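You operate a simulated robot arm through the tools that you are given. There is no shell and no other tool.

Carry out the task below with a simulated two-armed robot. There is one attempt and no reset: what you move stays moved.

## Task
Try the yellow light string, then unplug it and wind it up.
Fine: use the socket marked lights, plug in before switching on; see it lit; switch off before unplugging; the plug goes back in its holder.

Only the result counts: the job must be done as asked and must still hold three seconds after the hand-in. Knocking over, shifting, dropping, spilling or breaking anything else fails it.

## Robot
Two 7-joint arms with two-finger parallel grippers on one trunk that stands fixed in place. Base frame: the origin is at the foot of the trunk, x ahead of it, y to its left, z up. Units: mm, degrees, N and s.
The left shoulder is at [144, 171, 1135], the right one opposite. With the tool pointing down near the work surface each hand reaches from about 460 to 940 mm from the base axis, measured 20 degrees to its own side. Payload 4.4 kg a hand.
The tool frame of a hand sits at the grasp point between the pads (the TCP): z along the fingers, y along the line on which they close. The tips reach 23 mm beyond it. The gripper opens to 94 mm. The fingers are 38 mm wide and 10 mm thick; the gripper's body (54 by 96 mm) begins 39 mm behind the TCP.
Orientation is told as [roll, pitch, yaw] about the base's x, y, z axes, in that order, counted from this pose: with the fingers straight down and closing along the base's y, the tool's x points along the base's -x, its y along +y and its z along -z.

## Interface
- The arms move only by the tool nudge_tool. It takes "left_plan", "right_plan" or both (then of equal length, played together; a hand with none holds still); each is one flat list of numbers, 7 for each row, row after row: the turn, a rotation vector about the base's x, y, z in degrees, then the shift along the base's x, y, z in cm, then the closure, from 0 (fully open) to 1 (shut). In form: [rx, ry, rz, x, y, z, claw, rx, ry, rz, x, y, z, claw, ...]. A call has 1 to 20 rows; each row shifts and turns the commanded pose from where the row before left it. Rows are played at 5 a second. More than 50 mm and 8.6 degrees between two rows, or a gripper value outside its range, and nothing of the call is played. A pose out of reach is approached as far as the arm can. The call stops where the force on the tool passes 50 N (or 10 N more than at its start, if that is more) or the arm is blocked; 0.2 s more then pass. Each finger travels about 72 mm/s and halts on what it meets, pressing with about 23 N; the grip force reading is that of the motor and also rises with nothing between the fingers. The clock runs only during rows and for 0.2 s after the last one: add rows that do not move to give the fingers time. The reply holds the time, the measured pose of the TCP, the force on the tool along the base axes, the opening and the grip force, in the units named above and with some noise, with the torque about the TCP (base axes, N m) and any sound that the robot's microphone picked up, and new pictures: "show" is both (left out), scene, wrist or none (wrist: the cameras of the hands that moved).
- Cameras (640 x 400 px; columns grow to the right, rows downward): "scene" is now at [257.2, 35.6, 1301.4]; the picture's right is [0.44, -0.90, 0.00], its down [-0.36, -0.17, -0.92] and it looks along [0.82, 0.40, -0.40] (base axes); focal length 214 px, centre (320, 200). "left" rides on the left gripper at [86, -16, -75] in its tool frame; the picture's right is [0.18, 0.98, 0.00], its down [-0.58, 0.11, -0.81] and it looks along [-0.79, 0.15, 0.59] (tool axes); focal length 243 px, centre (320, 200). "right" rides on the right gripper at [86, 16, -75] in its tool frame; the picture's right is [-0.18, 0.98, 0.00], its down [-0.58, -0.11, -0.81] and it looks along [-0.79, -0.15, 0.59] (tool axes); focal length 243 px, centre (320, 200). There is no depth. A picture from a camera that has moved, and an enlarged one, comes with that camera's place and axes in the base frame and with its lens. The place of the scene camera against the robot may be out by one fixed shift of up to 12 mm in any direction.
- raise_lower(by): slides the trunk up (or, below 0, down) by that many mm; the arms and the scene camera ride with it, the base frame stays. It gives what a move gives, with no picture.
- pan_tilt(pan, tilt): turns the head with the scene camera to pan (to the left, within 80 degrees either way) and tilt (down, from -29 to 69), counted from straight ahead of the robot. It gives what a move gives, and a new picture of the scene camera.
- zoom(camera, box): a new picture of the part [left, top, right, bottom] of that camera's present view, enlarged. No time passes.
- hand_in(): hands the job in; it is judged then, once.

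Nothing tells you positions but the pictures and the camera data. Unless the task says otherwise, let go and move clear before handing in.

The tools are called after "Emit:" as a command line: name --argument value ..., lists and objects as JSON in quotes. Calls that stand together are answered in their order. nudge_tool: Moves the arms, as the interface text tells. Its arguments: {"type":"object","properties":{"left_plan":{"type":"array","items":{"type":"number"}},"right_plan":{"type":"array","items":{"type":"number"}},"show":{"type":"string","enum":["both","scene","wrist","none"]}},"required":[]} The other tools are called the same way: raise_lower (by) slides the trunk up or down; pan_tilt (pan, tilt) turns the head that bears the scene camera; zoom (camera, box) takes an enlarged picture of a part of a camera's view; hand_in () hands the job in.

At the start:

```text
clock: 0.0
left_eef_pos: [385.2, 408.4, 1237.0]
left_tool_rot: [-0.1, 0.0, 0.0]
left_force: [0.2, 0.5, -0.5]
left_ft_torque: [-0.03, -0.04, 0.02]
left_finger_gap: 94.2
left_grasp_force: 0.2
right_eef_pos: [458.5, 15.0, 1232.7]
right_tool_rot: [0.1, -0.1, 0.0]
right_force: [0.0, -0.9, 0.3]
right_ft_torque: [-0.03, -0.02, -0.02]
right_finger_gap: 94.1
right_grasp_force: 0.0
trunk travel left (down, up): [-150.0, 238.0]
head pan, tilt: [26.0, 23.4]
```

scene: 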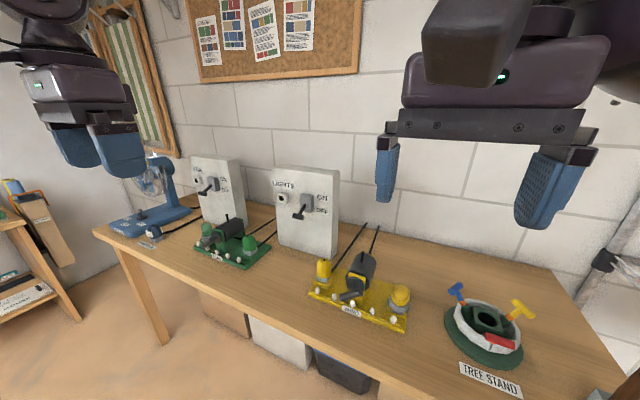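
right: 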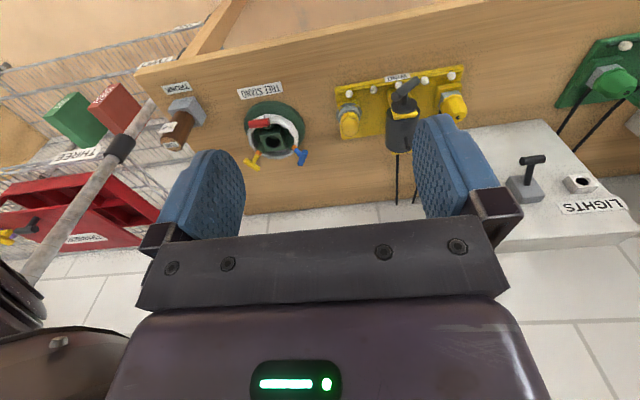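
left: 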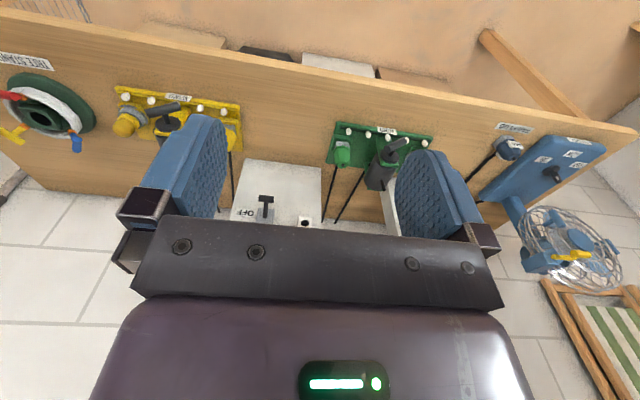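

I see a bench with two socket boxes (one marked LIGHTS), a green and a yellow string rig with cords, a fan, and a tree stand. I'll zoom in on these before moving anything.

Emit:
zoom --camera "scene" --box '[290, 220, 430, 340]'

Emit:
zoom --camera "scene" --box '[180, 145, 350, 270]'

Emit:
zoom --camera "right" --box '[320, 50, 640, 250]'

Emit:
zoom --camera "left" --box '[100, 70, 340, 240]'

Emit:
zoom --camera "scene" --box '[180, 0, 380, 90]'

```text
3.33 times, centred on (360, 280) of scene
camera zoom: at [257.2, 35.6, 1301.4], right [0.44, -0.9, 0.0], down [-0.36, -0.17, -0.92], along [0.82, 0.4, -0.4], focal length 715 px, centre (187, -67)
```

zoom: 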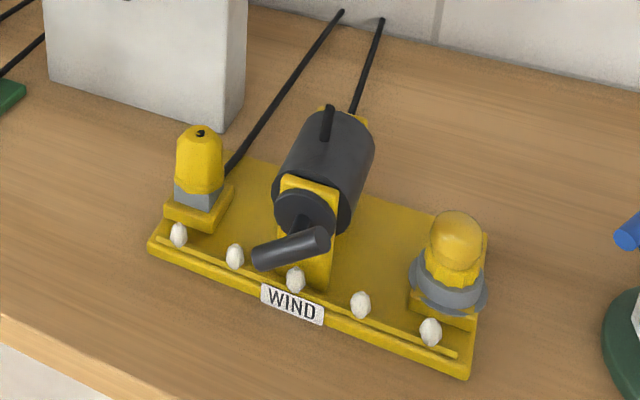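

```text
3.20 times, centred on (265, 208) of scene
camera zoom: at [257.2, 35.6, 1301.4], right [0.44, -0.9, 0.0], down [-0.36, -0.17, -0.92], along [0.82, 0.4, -0.4], focal length 686 px, centre (496, 176)
```

zoom: 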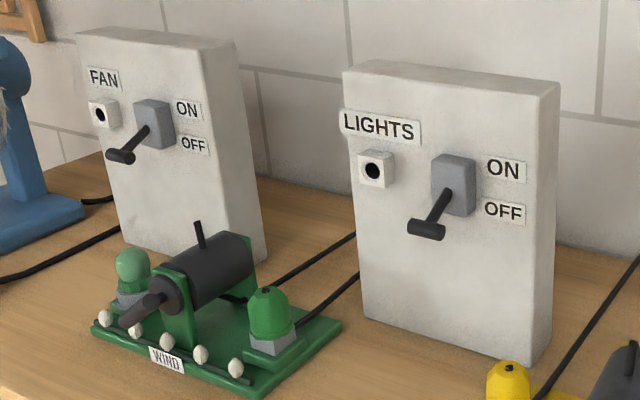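

```text
2.00 times, centred on (480, 150) of right
camera zoom: at [373.1, 30.7, 1307.5], right [0.18, 0.98, 0.0], down [0.58, -0.11, 0.81], along [0.79, -0.15, -0.59], focal length 485 px, centre (0, 300)
```

zoom: 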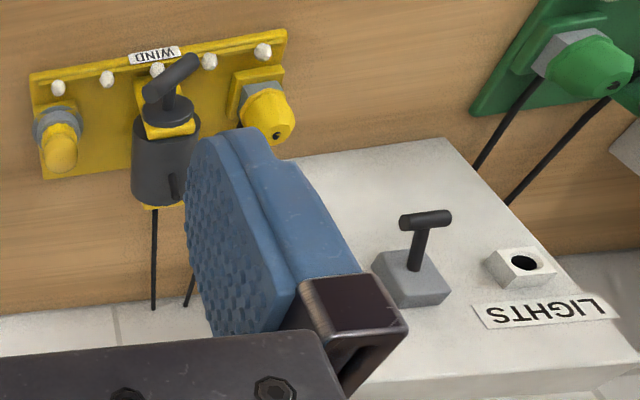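

```text
2.35 times, centred on (220, 155) of left
camera zoom: at [298.7, 393.5, 1312.0], right [-0.18, 0.98, 0.0], down [0.58, 0.11, 0.81], along [0.79, 0.15, -0.59], focal length 571 px, centre (555, 306)
```

zoom: 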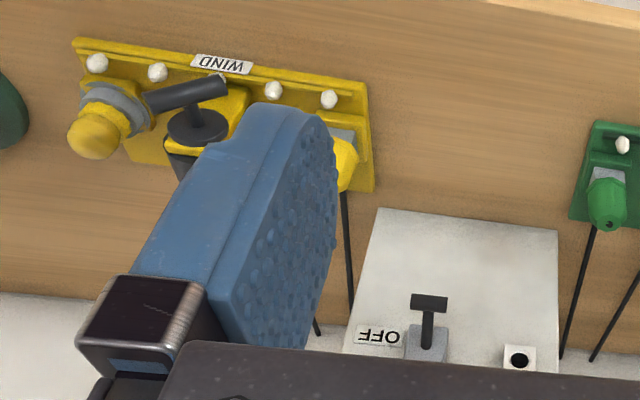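

```text
3.20 times, centred on (280, 45) of scene
camera zoom: at [257.2, 35.6, 1301.4], right [0.44, -0.9, 0.0], down [-0.36, -0.17, -0.92], along [0.82, 0.4, -0.4], focal length 686 px, centre (448, 696)
```

zoom: 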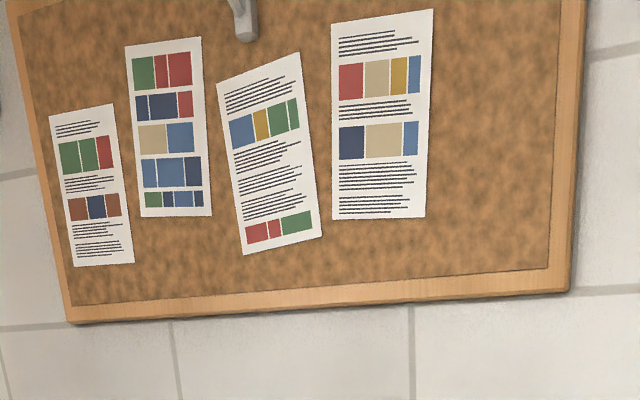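

The yellow rig has five bulbs along the front, a crank drum and two knob-like parts. I need to work out which one is the plug, so I'll zoom in closer.

Emit:
zoom --camera "scene" --box '[305, 250, 369, 300]'

Emit:
zoom --camera "scene" --box '[365, 270, 429, 330]'

Emit:
zoom --camera "scene" --box '[330, 240, 394, 290]'

Emit:
zoom --camera "right" --box '[330, 60, 480, 160]'

Emit:
zoom --camera "scene" --box '[270, 175, 340, 225]'

Emit:
zoom --camera "right" --box '[490, 130, 640, 230]'

```text
8.00 times, centred on (337, 275) of scene
camera zoom: at [257.2, 35.6, 1301.4], right [0.44, -0.9, 0.0], down [-0.36, -0.17, -0.92], along [0.82, 0.4, -0.4], focal length 1716 px, centre (184, -400)
```

zoom: 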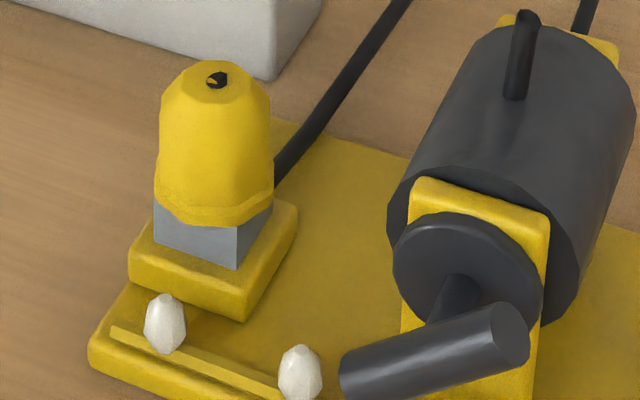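

```text
6.67 times, centred on (397, 300) of scene
camera zoom: at [257.2, 35.6, 1301.4], right [0.44, -0.9, 0.0], down [-0.36, -0.17, -0.92], along [0.82, 0.4, -0.4], focal length 1430 px, centre (-193, -467)
```

zoom: 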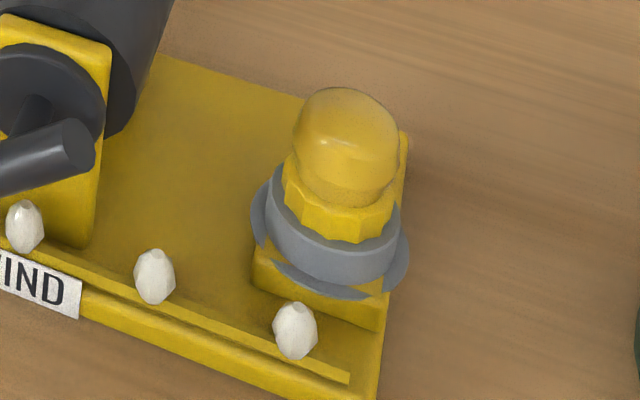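

```text
8.00 times, centred on (362, 265) of scene
camera zoom: at [257.2, 35.6, 1301.4], right [0.44, -0.9, 0.0], down [-0.36, -0.17, -0.92], along [0.82, 0.4, -0.4], focal length 1716 px, centre (-16, -320)
```

zoom: 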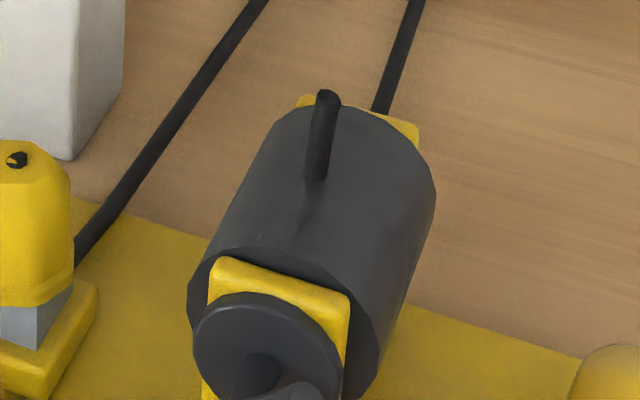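

```text
4.00 times, centred on (405, 110) of right
camera zoom: at [373.1, 30.7, 1307.5], right [0.18, 0.98, 0.0], down [0.58, -0.11, 0.81], along [0.79, -0.15, -0.59], focal length 970 px, centre (-20, 560)
```

zoom: 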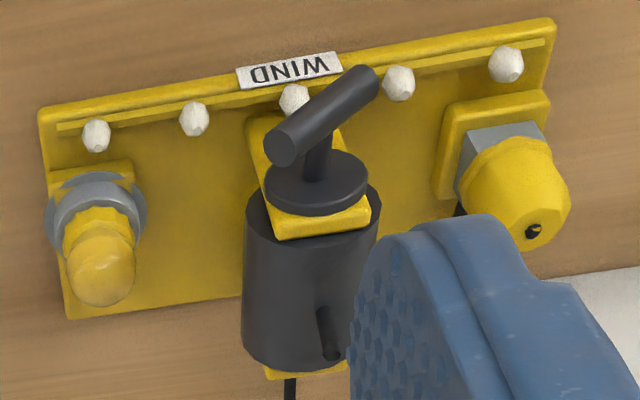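

```text
8.00 times, centred on (305, 200) of scene
camera zoom: at [257.2, 35.6, 1301.4], right [0.44, -0.9, 0.0], down [-0.36, -0.17, -0.92], along [0.82, 0.4, -0.4], focal length 1716 px, centre (440, 200)
```

zoom: 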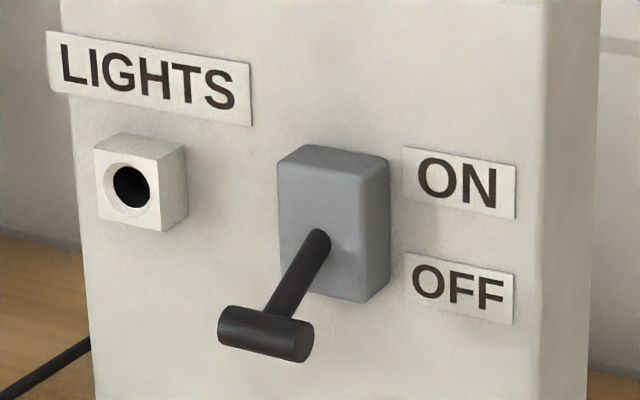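

```text
4.00 times, centred on (565, 180) of right
camera zoom: at [373.1, 30.7, 1307.5], right [0.18, 0.98, 0.0], down [0.58, -0.11, 0.81], along [0.79, -0.15, -0.59], focal length 970 px, centre (-660, 280)
```

zoom: 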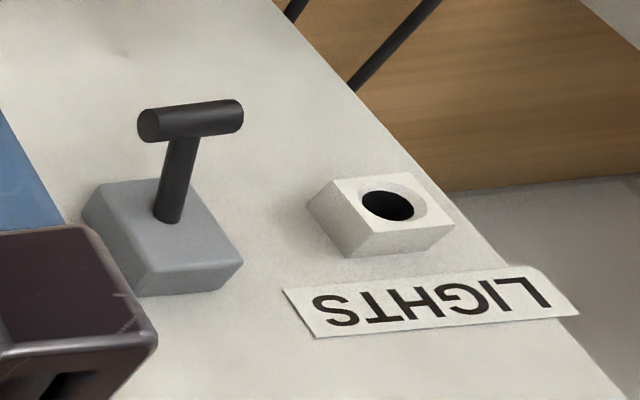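

The octagonal yellow part with the black cord stub, sitting in the grey holder, is the plug. The domed part looks like a lamp, the T-handle winds the drum, and the LIGHTS box lever points down, which is off. I'll bring both hands closer, staying well above everything, to get better views for locating things.

Emit:
nudge_tool --right_plan '[0, 0, 0, 1.6, 2.3, -3.4, 0, 0, 0, 0, 1.6, 2.3, -3.4, 0, 0, 0, 0, 1.6, 2.3, -3.4, 0, 0, 0, 0, 1.6, 2.3, -3.4, 0, 0, 0, 0, 1.6, 2.3, -3.4, 0]' --left_plan '[0, 0, 0, 0.9, -1.2, -2.7, 0, 0, 0, 0, 0.9, -1.2, -2.7, 0, 0, 0, 0, 0.9, -1.2, -2.7, 0, 0, 0, 0, 0.9, -1.2, -2.7, 0, 0, 0, 0, 0.9, -1.2, -2.7, 0]'

```text
clock: 1.2
left_eef_pos: [431.2, 350.9, 1100.4]
left_tool_rot: [0.0, 0.3, 0.0]
left_force: [0.5, 0.0, 0.1]
left_ft_torque: [0.0, 0.0, -0.03]
left_finger_gap: 94.1
left_grasp_force: 0.1
right_eef_pos: [541.0, 130.1, 1059.8]
right_tool_rot: [0.0, 0.2, 0.0]
right_force: [0.1, 0.0, -0.8]
right_ft_torque: [0.0, 0.01, 0.02]
right_finger_gap: 94.1
right_grasp_force: 0.1
trunk travel left (down, up): [-150.0, 238.0]
head pan, tilt: [26.0, 23.4]
camera scene: at [259.1, 36.5, 1300.6], right [0.44, -0.9, 0.0], down [-0.36, -0.17, -0.92], along [0.82, 0.4, -0.4], focal length 214 px, centre (320, 200)
camera right: at [455.1, 146.5, 1135.1], right [0.18, 0.98, 0.0], down [0.58, -0.11, 0.8], along [0.79, -0.15, -0.59], focal length 243 px, centre (320, 200)
camera left: at [345.0, 334.7, 1175.7], right [-0.18, 0.98, 0.0], down [0.58, 0.11, 0.8], along [0.79, 0.15, -0.59], focal length 243 px, centre (320, 200)
```

scene: 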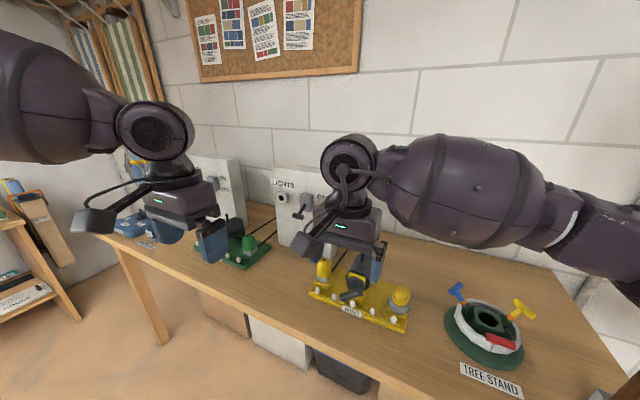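
right: 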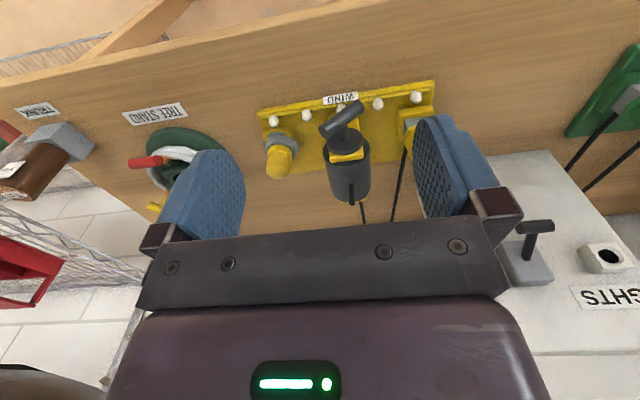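
left: 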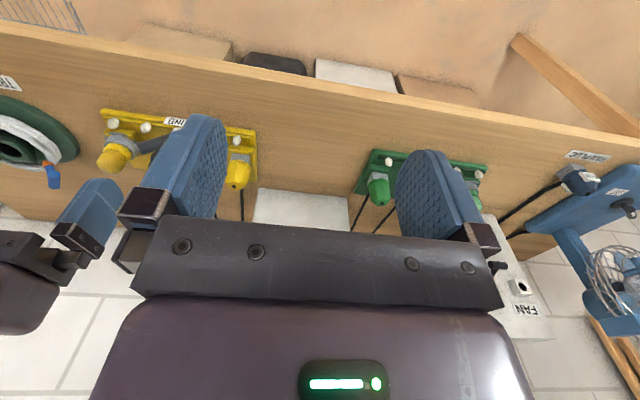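

Both hands now have usable views. I'll zoom into the wrist cameras to measure the plug, the T-handle and the socket.

Emit:
zoom --camera "right" --box '[250, 75, 450, 200]'

Emit:
zoom --camera "right" --box '[480, 180, 640, 330]'

Emit:
zoom --camera "left" --box '[90, 95, 290, 220]'

Emit:
zoom --camera "scene" --box '[270, 165, 420, 335]'

```text
3.20 times, centred on (350, 138) of right
camera zoom: at [455.1, 146.5, 1135.1], right [0.18, 0.98, 0.0], down [0.58, -0.11, 0.8], along [0.79, -0.15, -0.59], focal length 776 px, centre (224, 400)
```

zoom: 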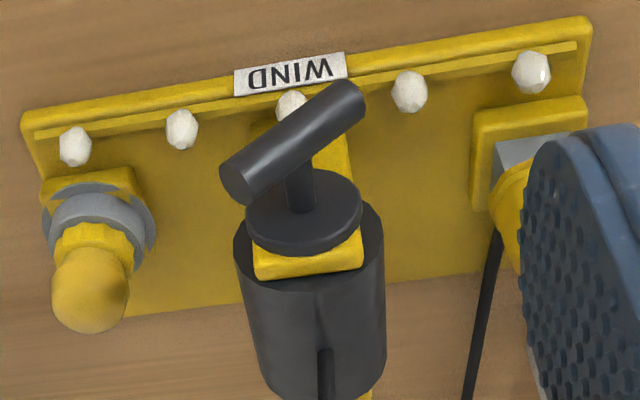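

```text
2.67 times, centred on (560, 255) of right
camera zoom: at [455.1, 146.5, 1135.1], right [0.18, 0.98, 0.0], down [0.58, -0.11, 0.8], along [0.79, -0.15, -0.59], focal length 647 px, centre (-320, 53)
```

zoom: 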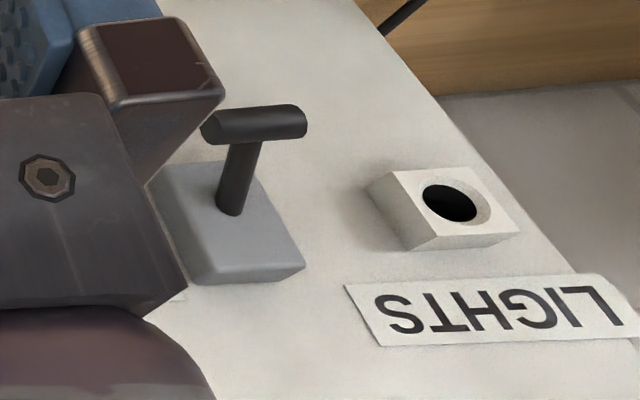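

```text
3.20 times, centred on (190, 158) of left
camera zoom: at [345.0, 334.7, 1175.7], right [-0.18, 0.98, 0.0], down [0.58, 0.11, 0.8], along [0.79, 0.15, -0.59], focal length 776 px, centre (736, 336)
```

zoom: 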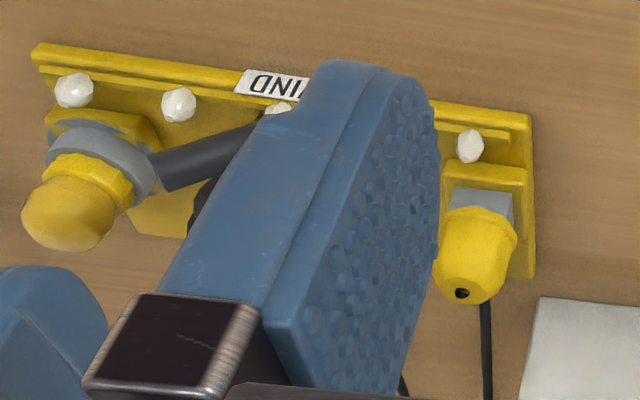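

```text
2.35 times, centred on (345, 250) of scene
camera zoom: at [259.1, 36.5, 1300.6], right [0.44, -0.9, 0.0], down [-0.36, -0.17, -0.92], along [0.82, 0.4, -0.4], focal length 505 px, centre (261, 82)
```

zoom: 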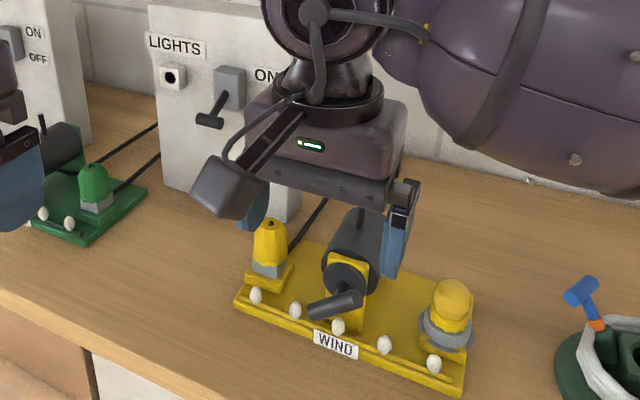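

Triangulating from the two wrist cameras gives these positions:
- **Plug:** standing vertical at about [706, 244], with its top at z≈898.
- **Socket hole:** about [802, 449, 1012], facing −x.
- **Switch T-bar:** about [753, 356, 987], in the down (OFF) position.
- **Winding T-handle:** about [631, 141, 889].

I'll move the right hand aside and bring the left hand above the plug.

Emit:
nudge_tool --right_plan '[0, 0, 0, -0.9, -2.8, 0.9, 0, 0, 0, 0, -0.9, -2.8, 0.9, 0, 0, 0, 0, -0.9, -2.8, 0.9, 0, 0, 0, 0, -0.9, -2.8, 0.9, 0, 0, 0, 0, -0.9, -2.8, 0.9, 0, 0, 0, 0, -0.9, -2.8, 0.9, 0, 0, 0, 0, -0.9, -2.8, 0.9, 0]' --left_plan '[0, 0, 0, 3.9, -1.53, -1.2, 0, 0, 0, 0, 3.9, -1.53, -1.2, 0, 0, 0, 0, 3.9, -1.53, -1.2, 0, 0, 0, 0, 3.9, -1.53, -1.2, 0, 0, 0, 0, 3.9, -1.53, -1.2, 0, 0, 0, 0, 3.9, -1.53, -1.2, 0, 0, 0, 0, 3.9, -1.53, -1.2, 0]'

```text
clock: 2.8
left_eef_pos: [704.2, 241.6, 1017.7]
left_tool_rot: [0.1, 0.1, 0.0]
left_force: [0.2, -0.3, -0.2]
left_ft_torque: [0.02, 0.04, -0.01]
left_finger_gap: 93.8
left_grasp_force: 0.0
right_eef_pos: [476.8, -66.6, 1124.5]
right_tool_rot: [0.0, 0.2, 0.0]
right_force: [0.8, 0.2, 0.2]
right_ft_torque: [0.02, 0.0, 0.01]
right_finger_gap: 94.1
right_grasp_force: 0.1
trunk travel left (down, up): [-150.0, 238.0]
head pan, tilt: [26.0, 23.4]
camera scene: at [257.9, 35.4, 1301.1], right [0.44, -0.9, 0.0], down [-0.36, -0.17, -0.92], along [0.82, 0.4, -0.4], focal length 214 px, centre (320, 200)
camera right: at [390.5, -50.8, 1200.2], right [0.18, 0.98, 0.0], down [0.58, -0.11, 0.81], along [0.79, -0.15, -0.59], focal length 243 px, centre (320, 200)
camera left: at [618.0, 225.5, 1092.1], right [-0.18, 0.98, 0.0], down [0.58, 0.11, 0.81], along [0.79, 0.15, -0.59], focal length 243 px, centre (320, 200)
```

scene: 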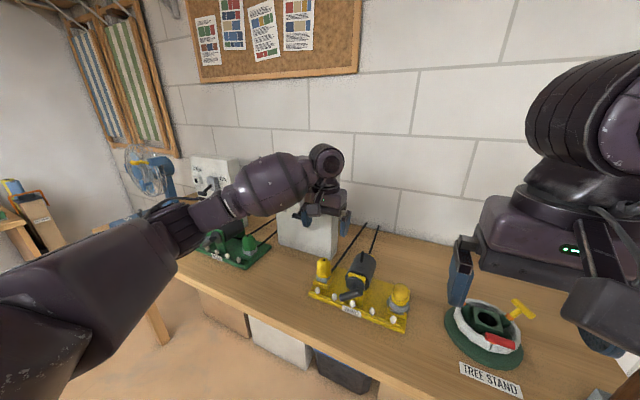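
right: 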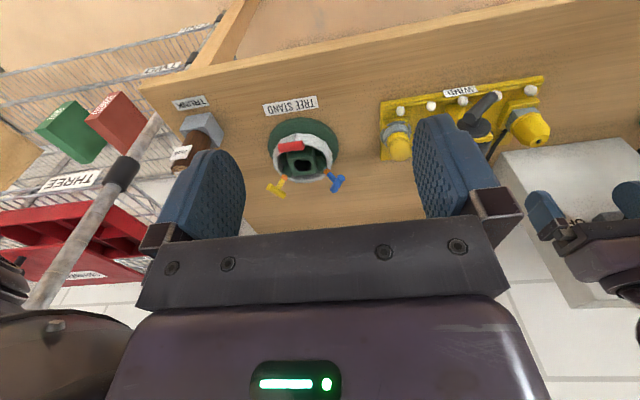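
left: 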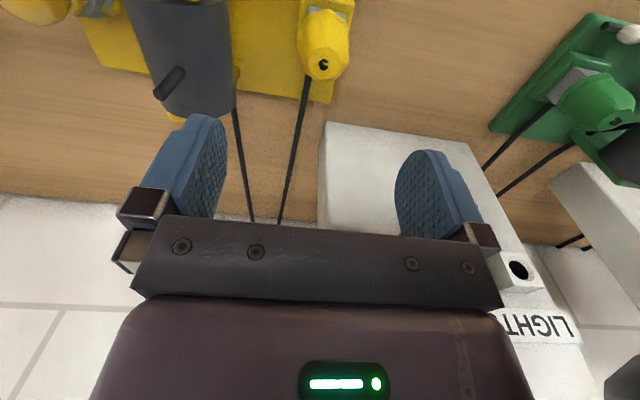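

The left hand is above the plug. I'll zoom in to check alignment before descending.

Emit:
zoom --camera "left" --box '[260, 0, 390, 110]'

Emit:
zoom --camera "right" --box '[370, 70, 570, 195]'

Emit:
zoom --camera "left" --box '[470, 230, 620, 350]'

Emit:
zoom --camera "scene" --box '[290, 180, 430, 340]'

```text
3.64 times, centred on (325, 55) of left
camera zoom: at [618.0, 225.5, 1092.1], right [-0.18, 0.98, 0.0], down [0.58, 0.11, 0.81], along [0.79, 0.15, -0.59], focal length 882 px, centre (302, 727)
```

zoom: 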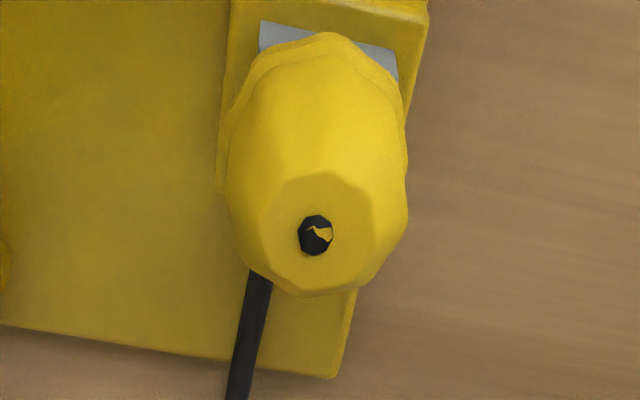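

```text
3.20 times, centred on (470, 132) of right
camera zoom: at [390.5, -50.8, 1200.2], right [0.18, 0.98, 0.0], down [0.58, -0.11, 0.81], along [0.79, -0.15, -0.59], focal length 776 px, centre (-160, 416)
```

zoom: 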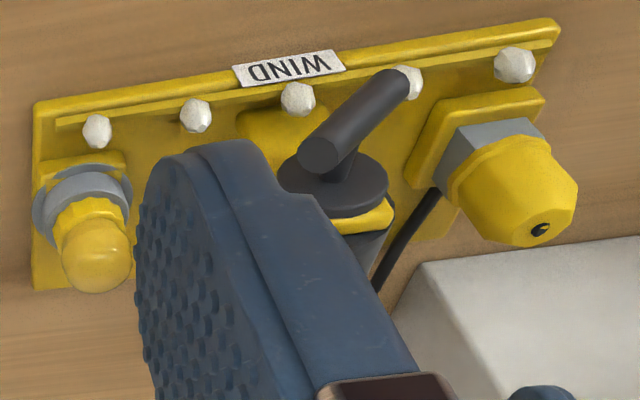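

```text
3.33 times, centred on (545, 290) of left
camera zoom: at [618.0, 225.5, 1092.1], right [-0.18, 0.98, 0.0], down [0.58, 0.11, 0.81], along [0.79, 0.15, -0.59], focal length 809 px, centre (-430, -100)
```

zoom: 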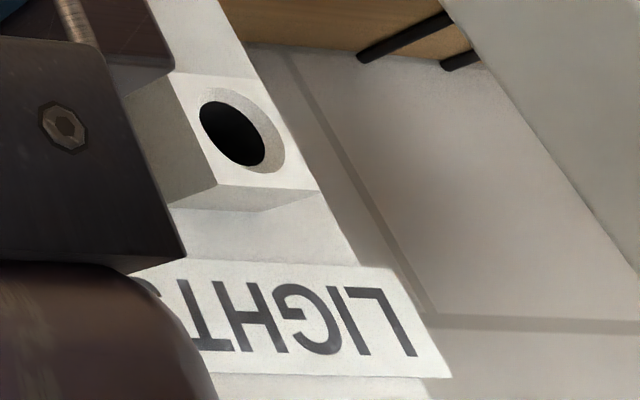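

```text
2.50 times, centred on (360, 260) of scene
camera zoom: at [257.9, 35.4, 1301.1], right [0.44, -0.9, 0.0], down [-0.36, -0.17, -0.92], along [0.82, 0.4, -0.4], focal length 536 px, centre (220, 50)
```

zoom: 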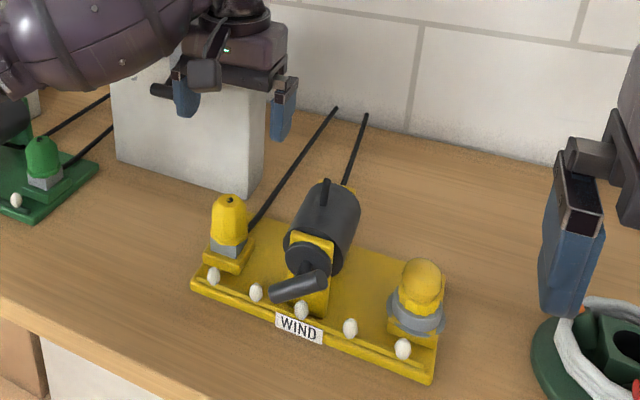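

The dot sits at about [705.5, 243.5, 898], which matches. I'll descend partway with the fingers straddling the plug and check again.

Emit:
nudge_tool --left_plan '[0, 0, 0, 0.1, 0.15, -3.2, 0, 0, 0, 0, 0, 0, -3.2, 0, 0, 0, 0, 0, 0, -3.2, 0]'

Emit:
zoom --camera "scene" --box '[280, 200, 410, 320]'

Emit:
zoom --camera "right" --box '[400, 60, 640, 210]'

```text
clock: 3.6
left_eef_pos: [704.2, 246.0, 932.8]
left_tool_rot: [0.0, -0.8, 0.1]
left_force: [-5.2, 19.9, 44.6]
left_ft_torque: [-2.15, 0.94, -0.59]
left_finger_gap: 86.3
left_grasp_force: 0.0
right_eef_pos: [473.0, -65.4, 1130.7]
right_tool_rot: [0.0, -0.5, 0.1]
right_force: [-0.3, 0.5, 0.4]
right_ft_torque: [-0.02, -0.01, -0.01]
right_finger_gap: 94.1
right_grasp_force: 0.1
trunk travel left (down, up): [-150.0, 238.0]
head pan, tilt: [26.0, 23.4]
camera scene: at [252.5, 36.7, 1304.0], right [0.44, -0.9, 0.0], down [-0.35, -0.17, -0.92], along [0.83, 0.4, -0.39], focal length 214 px, centre (320, 200)
camera left: at [615.7, 230.6, 1005.3], right [-0.19, 0.98, 0.0], down [0.57, 0.11, 0.81], along [0.8, 0.15, -0.58], focal length 243 px, centre (320, 200)
```

scene: 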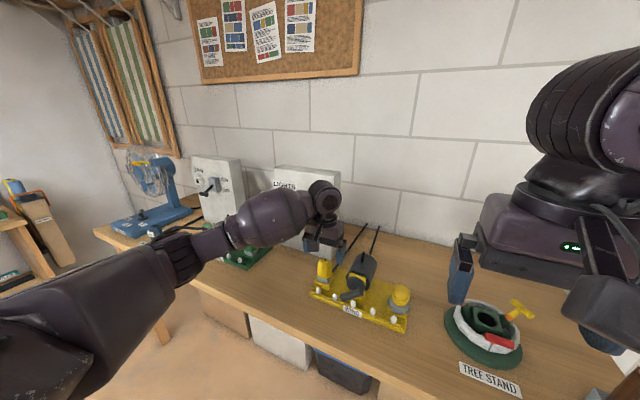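
left: 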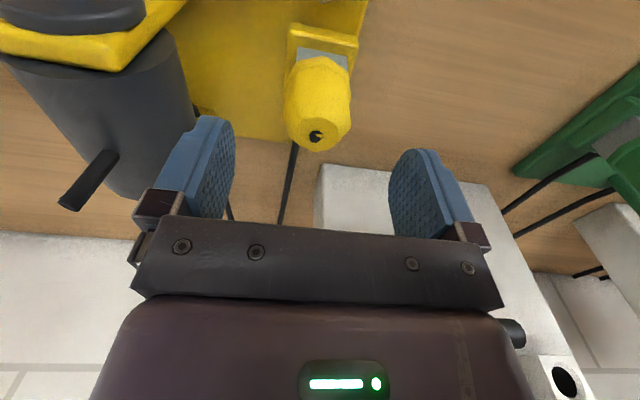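

```text
3.33 times, centred on (345, 260) of scene
camera zoom: at [252.5, 36.7, 1304.0], right [0.44, -0.9, 0.0], down [-0.35, -0.17, -0.92], along [0.83, 0.4, -0.39], focal length 715 px, centre (237, 0)
```

zoom: 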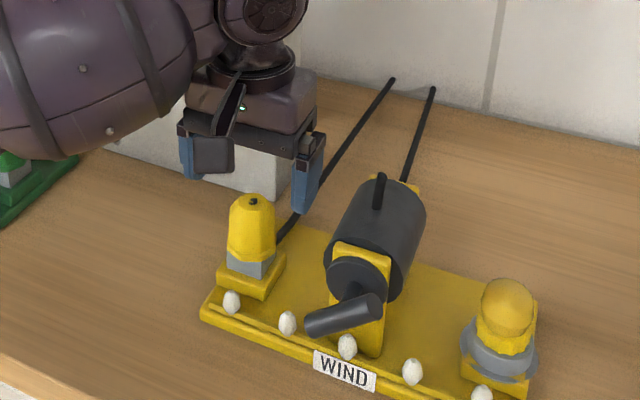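

```text
2.67 times, centred on (520, 135) of right
camera zoom: at [385.4, -49.3, 1205.0], right [0.18, 0.98, 0.0], down [0.57, -0.11, 0.81], along [0.8, -0.15, -0.59], focal length 647 px, centre (-213, 373)
```

zoom: 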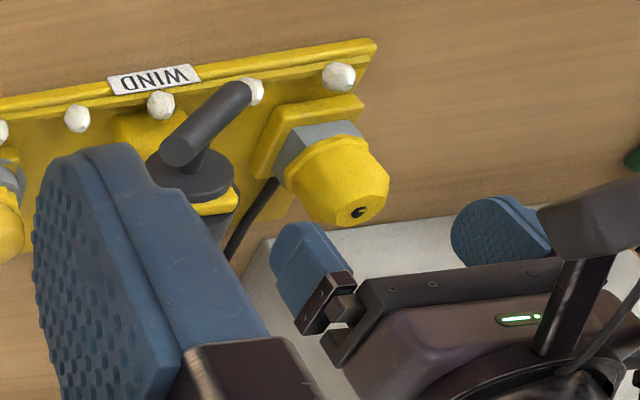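

The call stopped because the −y finger is pressing on something at about z 910. I'll zoom in to find out what it is before moving.

Emit:
zoom --camera "left" --box '[0, 0, 360, 240]'

Emit:
zoom --camera "scene" --box '[310, 220, 380, 270]'

Emit:
zoom --camera "right" --box '[480, 80, 640, 200]'

Emit:
zoom --camera "scene" --box '[180, 160, 360, 280]'

```text
1.67 times, centred on (180, 120) of left
camera zoom: at [615.7, 230.6, 1005.3], right [-0.19, 0.98, 0.0], down [0.57, 0.11, 0.81], along [0.8, 0.15, -0.58], focal length 404 px, centre (553, 333)
```

zoom: 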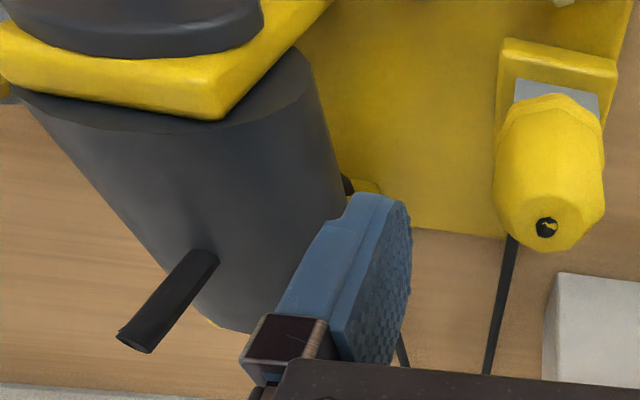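

```text
8.00 times, centred on (345, 245) of scene
camera zoom: at [252.5, 36.7, 1304.0], right [0.44, -0.9, 0.0], down [-0.35, -0.17, -0.92], along [0.83, 0.4, -0.39], focal length 1716 px, centre (120, -160)
```

zoom: 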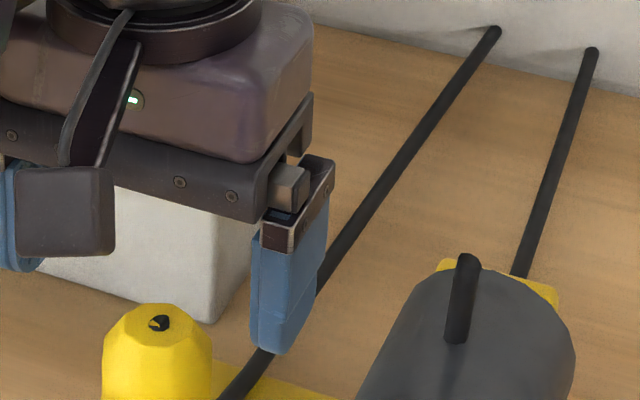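

```text
3.33 times, centred on (560, 140) of right
camera zoom: at [385.4, -49.3, 1205.0], right [0.18, 0.98, 0.0], down [0.57, -0.11, 0.81], along [0.8, -0.15, -0.59], focal length 809 px, centre (-480, 400)
```

zoom: 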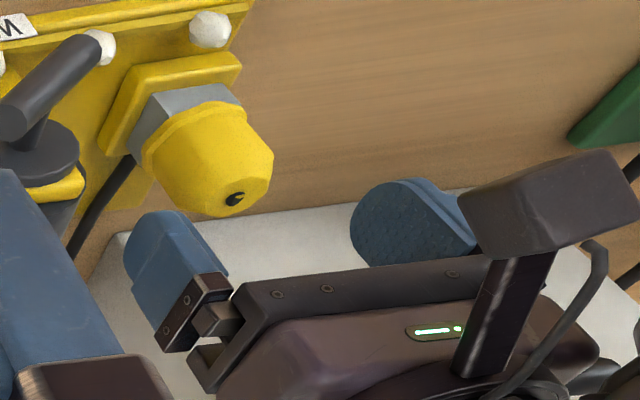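

```text
3.33 times, centred on (270, 220) of scene
camera zoom: at [252.5, 36.7, 1304.0], right [0.44, -0.9, 0.0], down [-0.35, -0.17, -0.92], along [0.83, 0.4, -0.39], focal length 715 px, centre (487, 133)
```

zoom: 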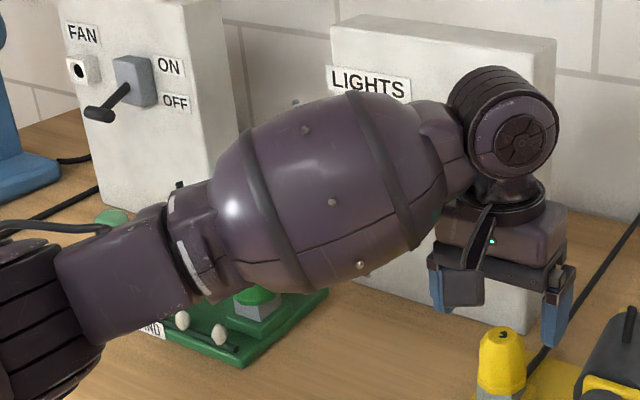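

The −y finger landed on the yellow rig's frame beside the drum, and nothing looks displaced. I'll back straight up, then yaw the hand −90° so the fingers close along x and stay away from the drum.

Emit:
nudge_tool --left_plan '[0, 0, 0, 0, 0, 3.0, 0, 0, 0, 0, 0, 0, 4.0, 0, 0, 0, 0, 0, 0, 3.0, 0]' --show "scene"

Emit:
zoom --camera "scene" --box '[290, 220, 430, 340]'

```text
clock: 4.4
left_eef_pos: [703.1, 242.5, 1020.8]
left_tool_rot: [-0.1, 0.2, -0.2]
left_force: [0.4, -0.4, 0.5]
left_ft_torque: [0.0, -0.01, -0.02]
left_finger_gap: 94.1
left_grasp_force: 0.1
right_eef_pos: [475.0, -65.1, 1126.4]
right_tool_rot: [0.0, 0.1, 0.0]
right_force: [0.0, 0.3, 0.8]
right_ft_torque: [-0.01, -0.01, -0.04]
right_finger_gap: 93.9
right_grasp_force: 0.0
trunk travel left (down, up): [-150.0, 238.0]
head pan, tilt: [26.0, 23.4]
camera scene: at [257.1, 35.0, 1301.3], right [0.44, -0.9, 0.0], down [-0.36, -0.17, -0.92], along [0.83, 0.4, -0.4], focal length 214 px, centre (320, 200)
```

scene: 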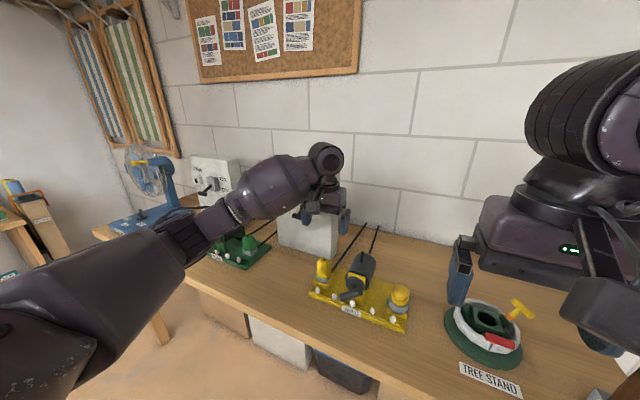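

```text
3.33 times, centred on (360, 280) of scene
camera zoom: at [257.1, 35.0, 1301.3], right [0.44, -0.9, 0.0], down [-0.36, -0.17, -0.92], along [0.83, 0.4, -0.4], focal length 715 px, centre (187, -67)
```

zoom: 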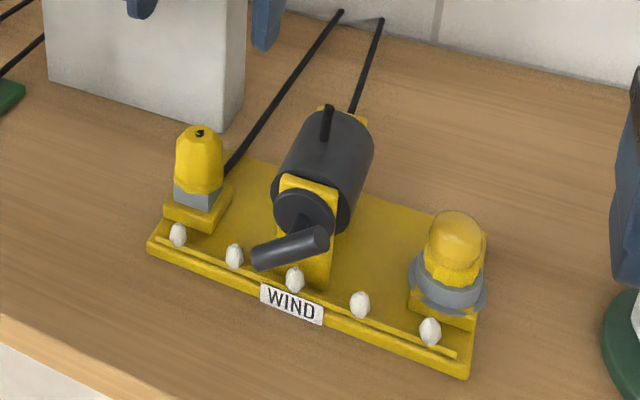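

The rig looks unchanged. Now I'll yaw the left hand by −90°.

Emit:
nudge_tool --left_plan '[0, 0, -8.18, 0, 0, 0, 0, 0, 0, -8.18, 0, 0, 0, 0, 0, 0, -8.18, 0, 0, 0, 0, 0, 0, -8.18, 0, 0, 0, 0, 0, 0, -8.18, 0, 0, 0, 0, 0, 0, -8.18, 0, 0, 0, 0, 0, 0, -8.18, 0, 0, 0, 0, 0, 0, -8.18, 0, 0, 0, 0, 0, 0, -8.18, 0, 0, 0, 0, 0, 0, -8.18, 0, 0, 0, 0, 0, 0, -8.18, 0, 0, 0, 0]'

```text
clock: 6.8
left_eef_pos: [702.8, 244.0, 1022.6]
left_tool_rot: [0.0, -0.1, -90.2]
left_force: [0.0, 0.4, -0.3]
left_ft_torque: [-0.02, -0.02, 0.0]
left_finger_gap: 94.0
left_grasp_force: 0.0
right_eef_pos: [476.1, -66.2, 1127.2]
right_tool_rot: [0.0, 0.0, 0.0]
right_force: [-0.3, -0.1, 0.4]
right_ft_torque: [-0.01, -0.04, 0.02]
right_finger_gap: 94.0
right_grasp_force: 0.0
trunk travel left (down, up): [-150.0, 238.0]
head pan, tilt: [26.0, 23.4]
camera scene: at [257.1, 35.6, 1301.5], right [0.44, -0.9, 0.0], down [-0.36, -0.17, -0.92], along [0.82, 0.4, -0.4], focal length 214 px, centre (320, 200)
camera left: at [687.9, 330.3, 1097.1], right [0.98, 0.18, 0.0], down [0.11, -0.58, 0.81], along [0.15, -0.79, -0.59], focal length 243 px, centre (320, 200)
```

scene: 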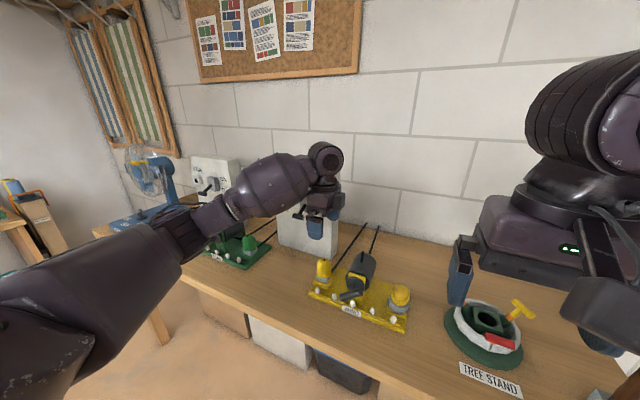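
left: 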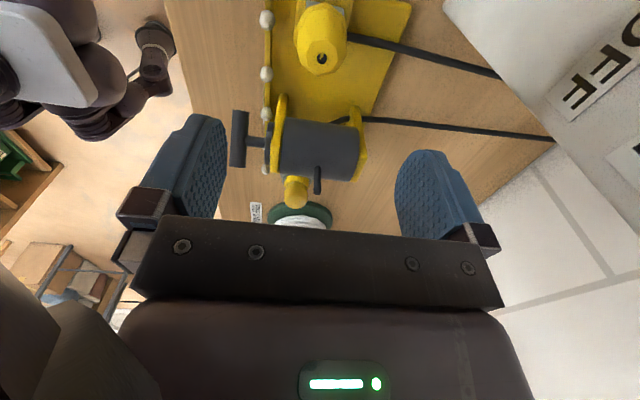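

This side view shows the rig clearly. I'll zoom in on the plug and the drum.

Emit:
zoom --camera "left" --box '[210, 0, 430, 140]'

Emit:
zoom --camera "left" --box '[220, 80, 400, 220]'

```text
2.86 times, centred on (320, 70) of left
camera zoom: at [687.9, 330.3, 1097.1], right [0.98, 0.18, 0.0], down [0.11, -0.58, 0.81], along [0.15, -0.79, -0.59], focal length 693 px, centre (320, 571)
```

zoom: 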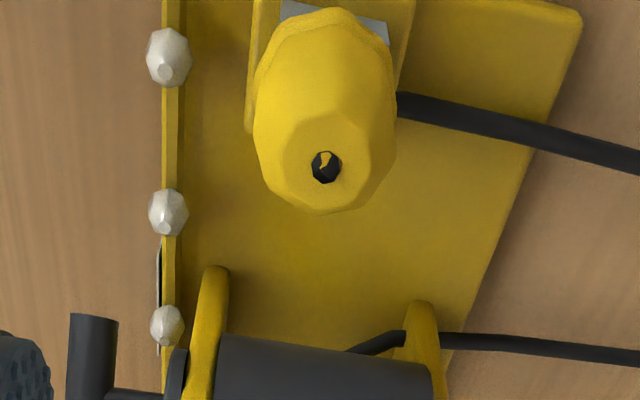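

```text
2.86 times, centred on (310, 150) of left
camera zoom: at [687.9, 330.3, 1097.1], right [0.98, 0.18, 0.0], down [0.11, -0.58, 0.81], along [0.15, -0.79, -0.59], focal length 693 px, centre (349, 343)
```

zoom: 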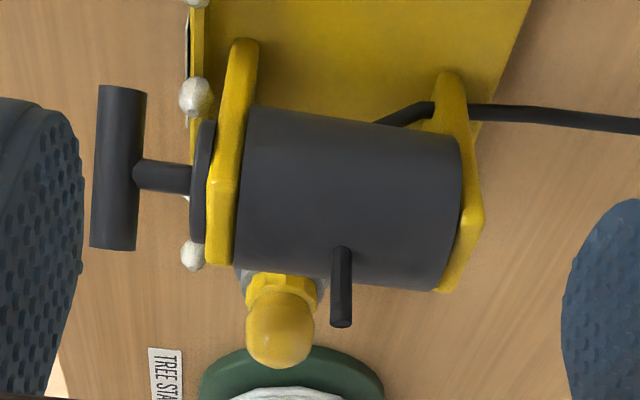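

The plug axis is confirmed at [705.4, 245] and the finger paths either side along x are clear. I'll descend in small steps.

Emit:
nudge_tool --left_plan '[0, 0, 0, 0.25, 0.15, -3.0, 0, 0, 0, 0, 0, 0, -3.0, 0, 0, 0, 0, 0, 0, -3.0, 0, 0, 0, 0, 0, 0, -1.5, 0, 0, 0, 0, 0, 0, -1.0, 0]'

```text
clock: 8.0
left_eef_pos: [705.9, 244.6, 907.2]
left_tool_rot: [0.0, 0.0, -90.0]
left_force: [0.3, 0.3, -0.7]
left_ft_torque: [-0.01, 0.01, -0.01]
left_finger_gap: 93.9
left_grasp_force: 0.0
right_eef_pos: [476.5, -66.1, 1124.7]
right_tool_rot: [-0.1, 0.0, 0.0]
right_force: [0.9, 0.1, -0.9]
right_ft_torque: [0.03, 0.02, 0.03]
right_finger_gap: 93.8
right_grasp_force: 0.1
trunk travel left (down, up): [-150.0, 238.0]
head pan, tilt: [26.0, 23.4]
camera scene: at [257.4, 35.7, 1301.4], right [0.44, -0.9, 0.0], down [-0.36, -0.17, -0.92], along [0.82, 0.4, -0.4], focal length 214 px, centre (320, 200)
camera left: at [690.1, 331.9, 981.6], right [0.98, 0.18, 0.0], down [0.11, -0.58, 0.81], along [0.15, -0.79, -0.59], focal length 243 px, centre (320, 200)
```

scene: 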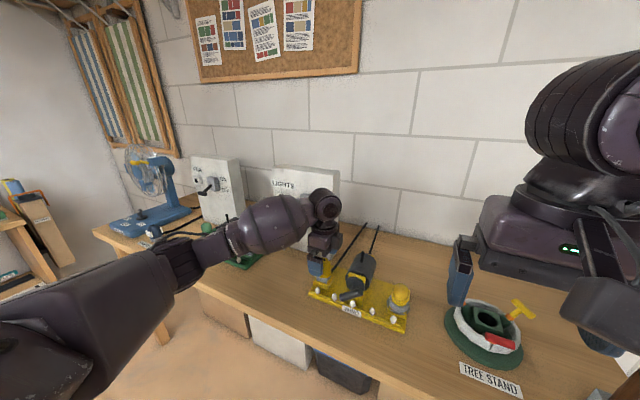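
left: 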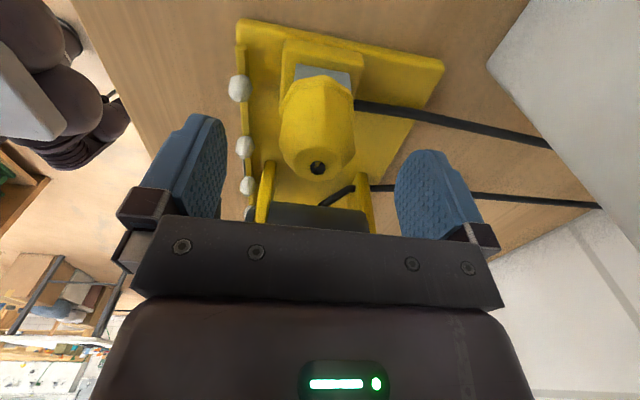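

Emit:
zoom --camera "scene" --box '[180, 170, 360, 290]'

Emit:
zoom --camera "scene" --box '[300, 235, 380, 305]'

Emit:
zoom --camera "right" --box '[440, 60, 640, 200]'

```text
3.33 times, centred on (270, 230) of scene
camera zoom: at [257.4, 35.7, 1301.4], right [0.44, -0.9, 0.0], down [-0.36, -0.17, -0.92], along [0.82, 0.4, -0.4], focal length 715 px, centre (487, 100)
```

zoom: 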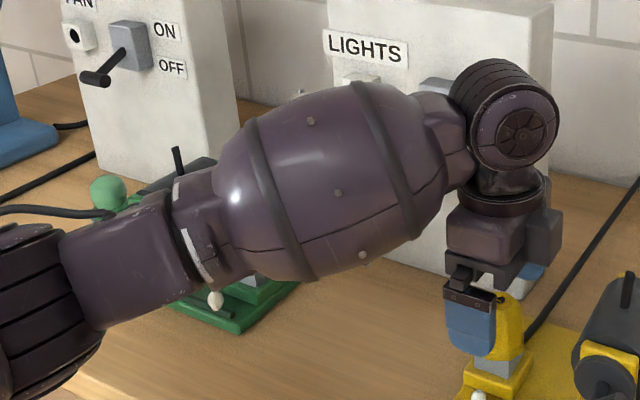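

```text
5.71 times, centred on (340, 270) of scene
camera zoom: at [257.4, 35.7, 1301.4], right [0.44, -0.9, 0.0], down [-0.36, -0.17, -0.92], along [0.82, 0.4, -0.4], focal length 1226 px, centre (206, -200)
```

zoom: 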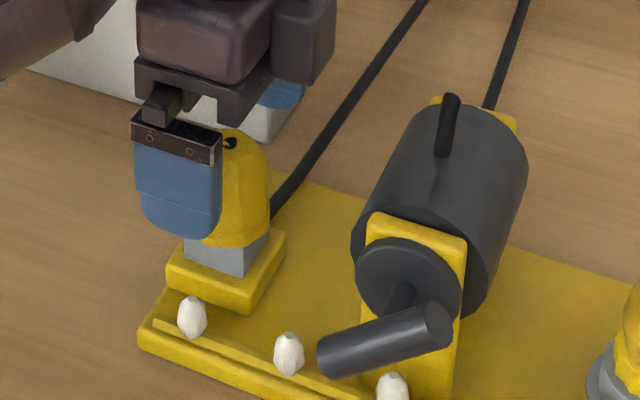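

```text
2.86 times, centred on (540, 130) of right
camera zoom: at [390.1, -50.2, 1200.6], right [0.18, 0.98, 0.0], down [0.58, -0.11, 0.81], along [0.79, -0.15, -0.59], focal length 693 px, centre (-309, 400)
```

zoom: 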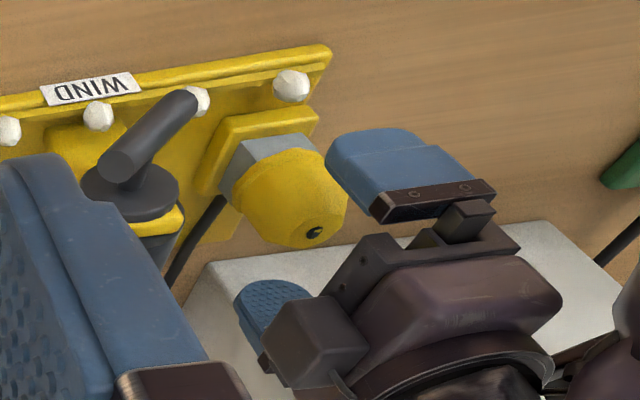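

There's good clearance around the forearm and fingers. I'll descend about 20 mm more and then close on the plug.

Emit:
nudge_tool --left_plan '[0, 0, 0, -0.05, 0.05, -1.0, 0, 0, 0, 0, 0, 0, -1.0, 0, 0, 0, 0, 0, 0, 0, 0]' --show "wrist"

Emit:
zoom --camera "scene" --box '[300, 235, 380, 305]'

```text
clock: 8.8
left_eef_pos: [705.3, 245.1, 888.2]
left_tool_rot: [0.0, 0.0, -90.0]
left_force: [0.6, 0.0, 0.2]
left_ft_torque: [0.01, 0.0, 0.01]
left_finger_gap: 94.0
left_grasp_force: 0.2
right_eef_pos: [476.9, -66.2, 1127.1]
right_tool_rot: [0.0, 0.0, 0.0]
right_force: [0.0, -0.7, 0.0]
right_ft_torque: [0.02, 0.02, 0.01]
right_finger_gap: 93.8
right_grasp_force: 0.0
trunk travel left (down, up): [-150.0, 238.0]
head pan, tilt: [26.0, 23.4]
camera left: at [689.7, 332.8, 962.0], right [0.98, 0.18, 0.0], down [0.11, -0.58, 0.81], along [0.15, -0.79, -0.59], focal length 243 px, centre (320, 200)
```

left: 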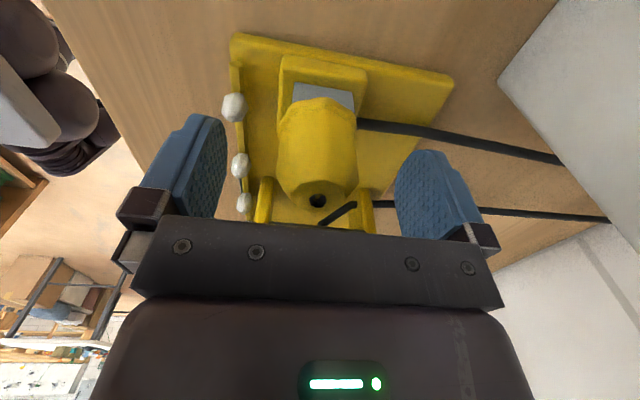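

```text
5.71 times, centred on (340, 270) of scene
camera zoom: at [257.1, 35.6, 1301.5], right [0.44, -0.9, 0.0], down [-0.36, -0.17, -0.92], along [0.82, 0.4, -0.4], focal length 1226 px, centre (206, -200)
```

zoom: 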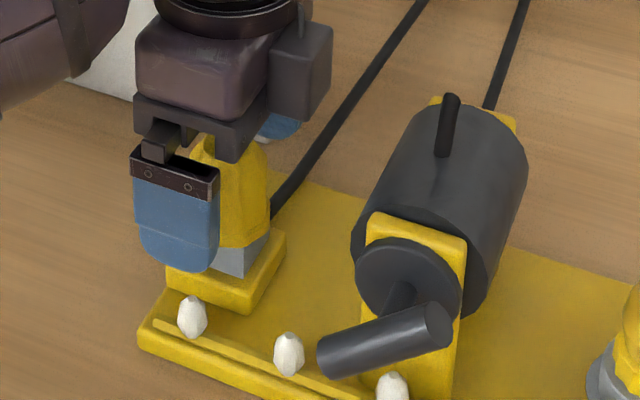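

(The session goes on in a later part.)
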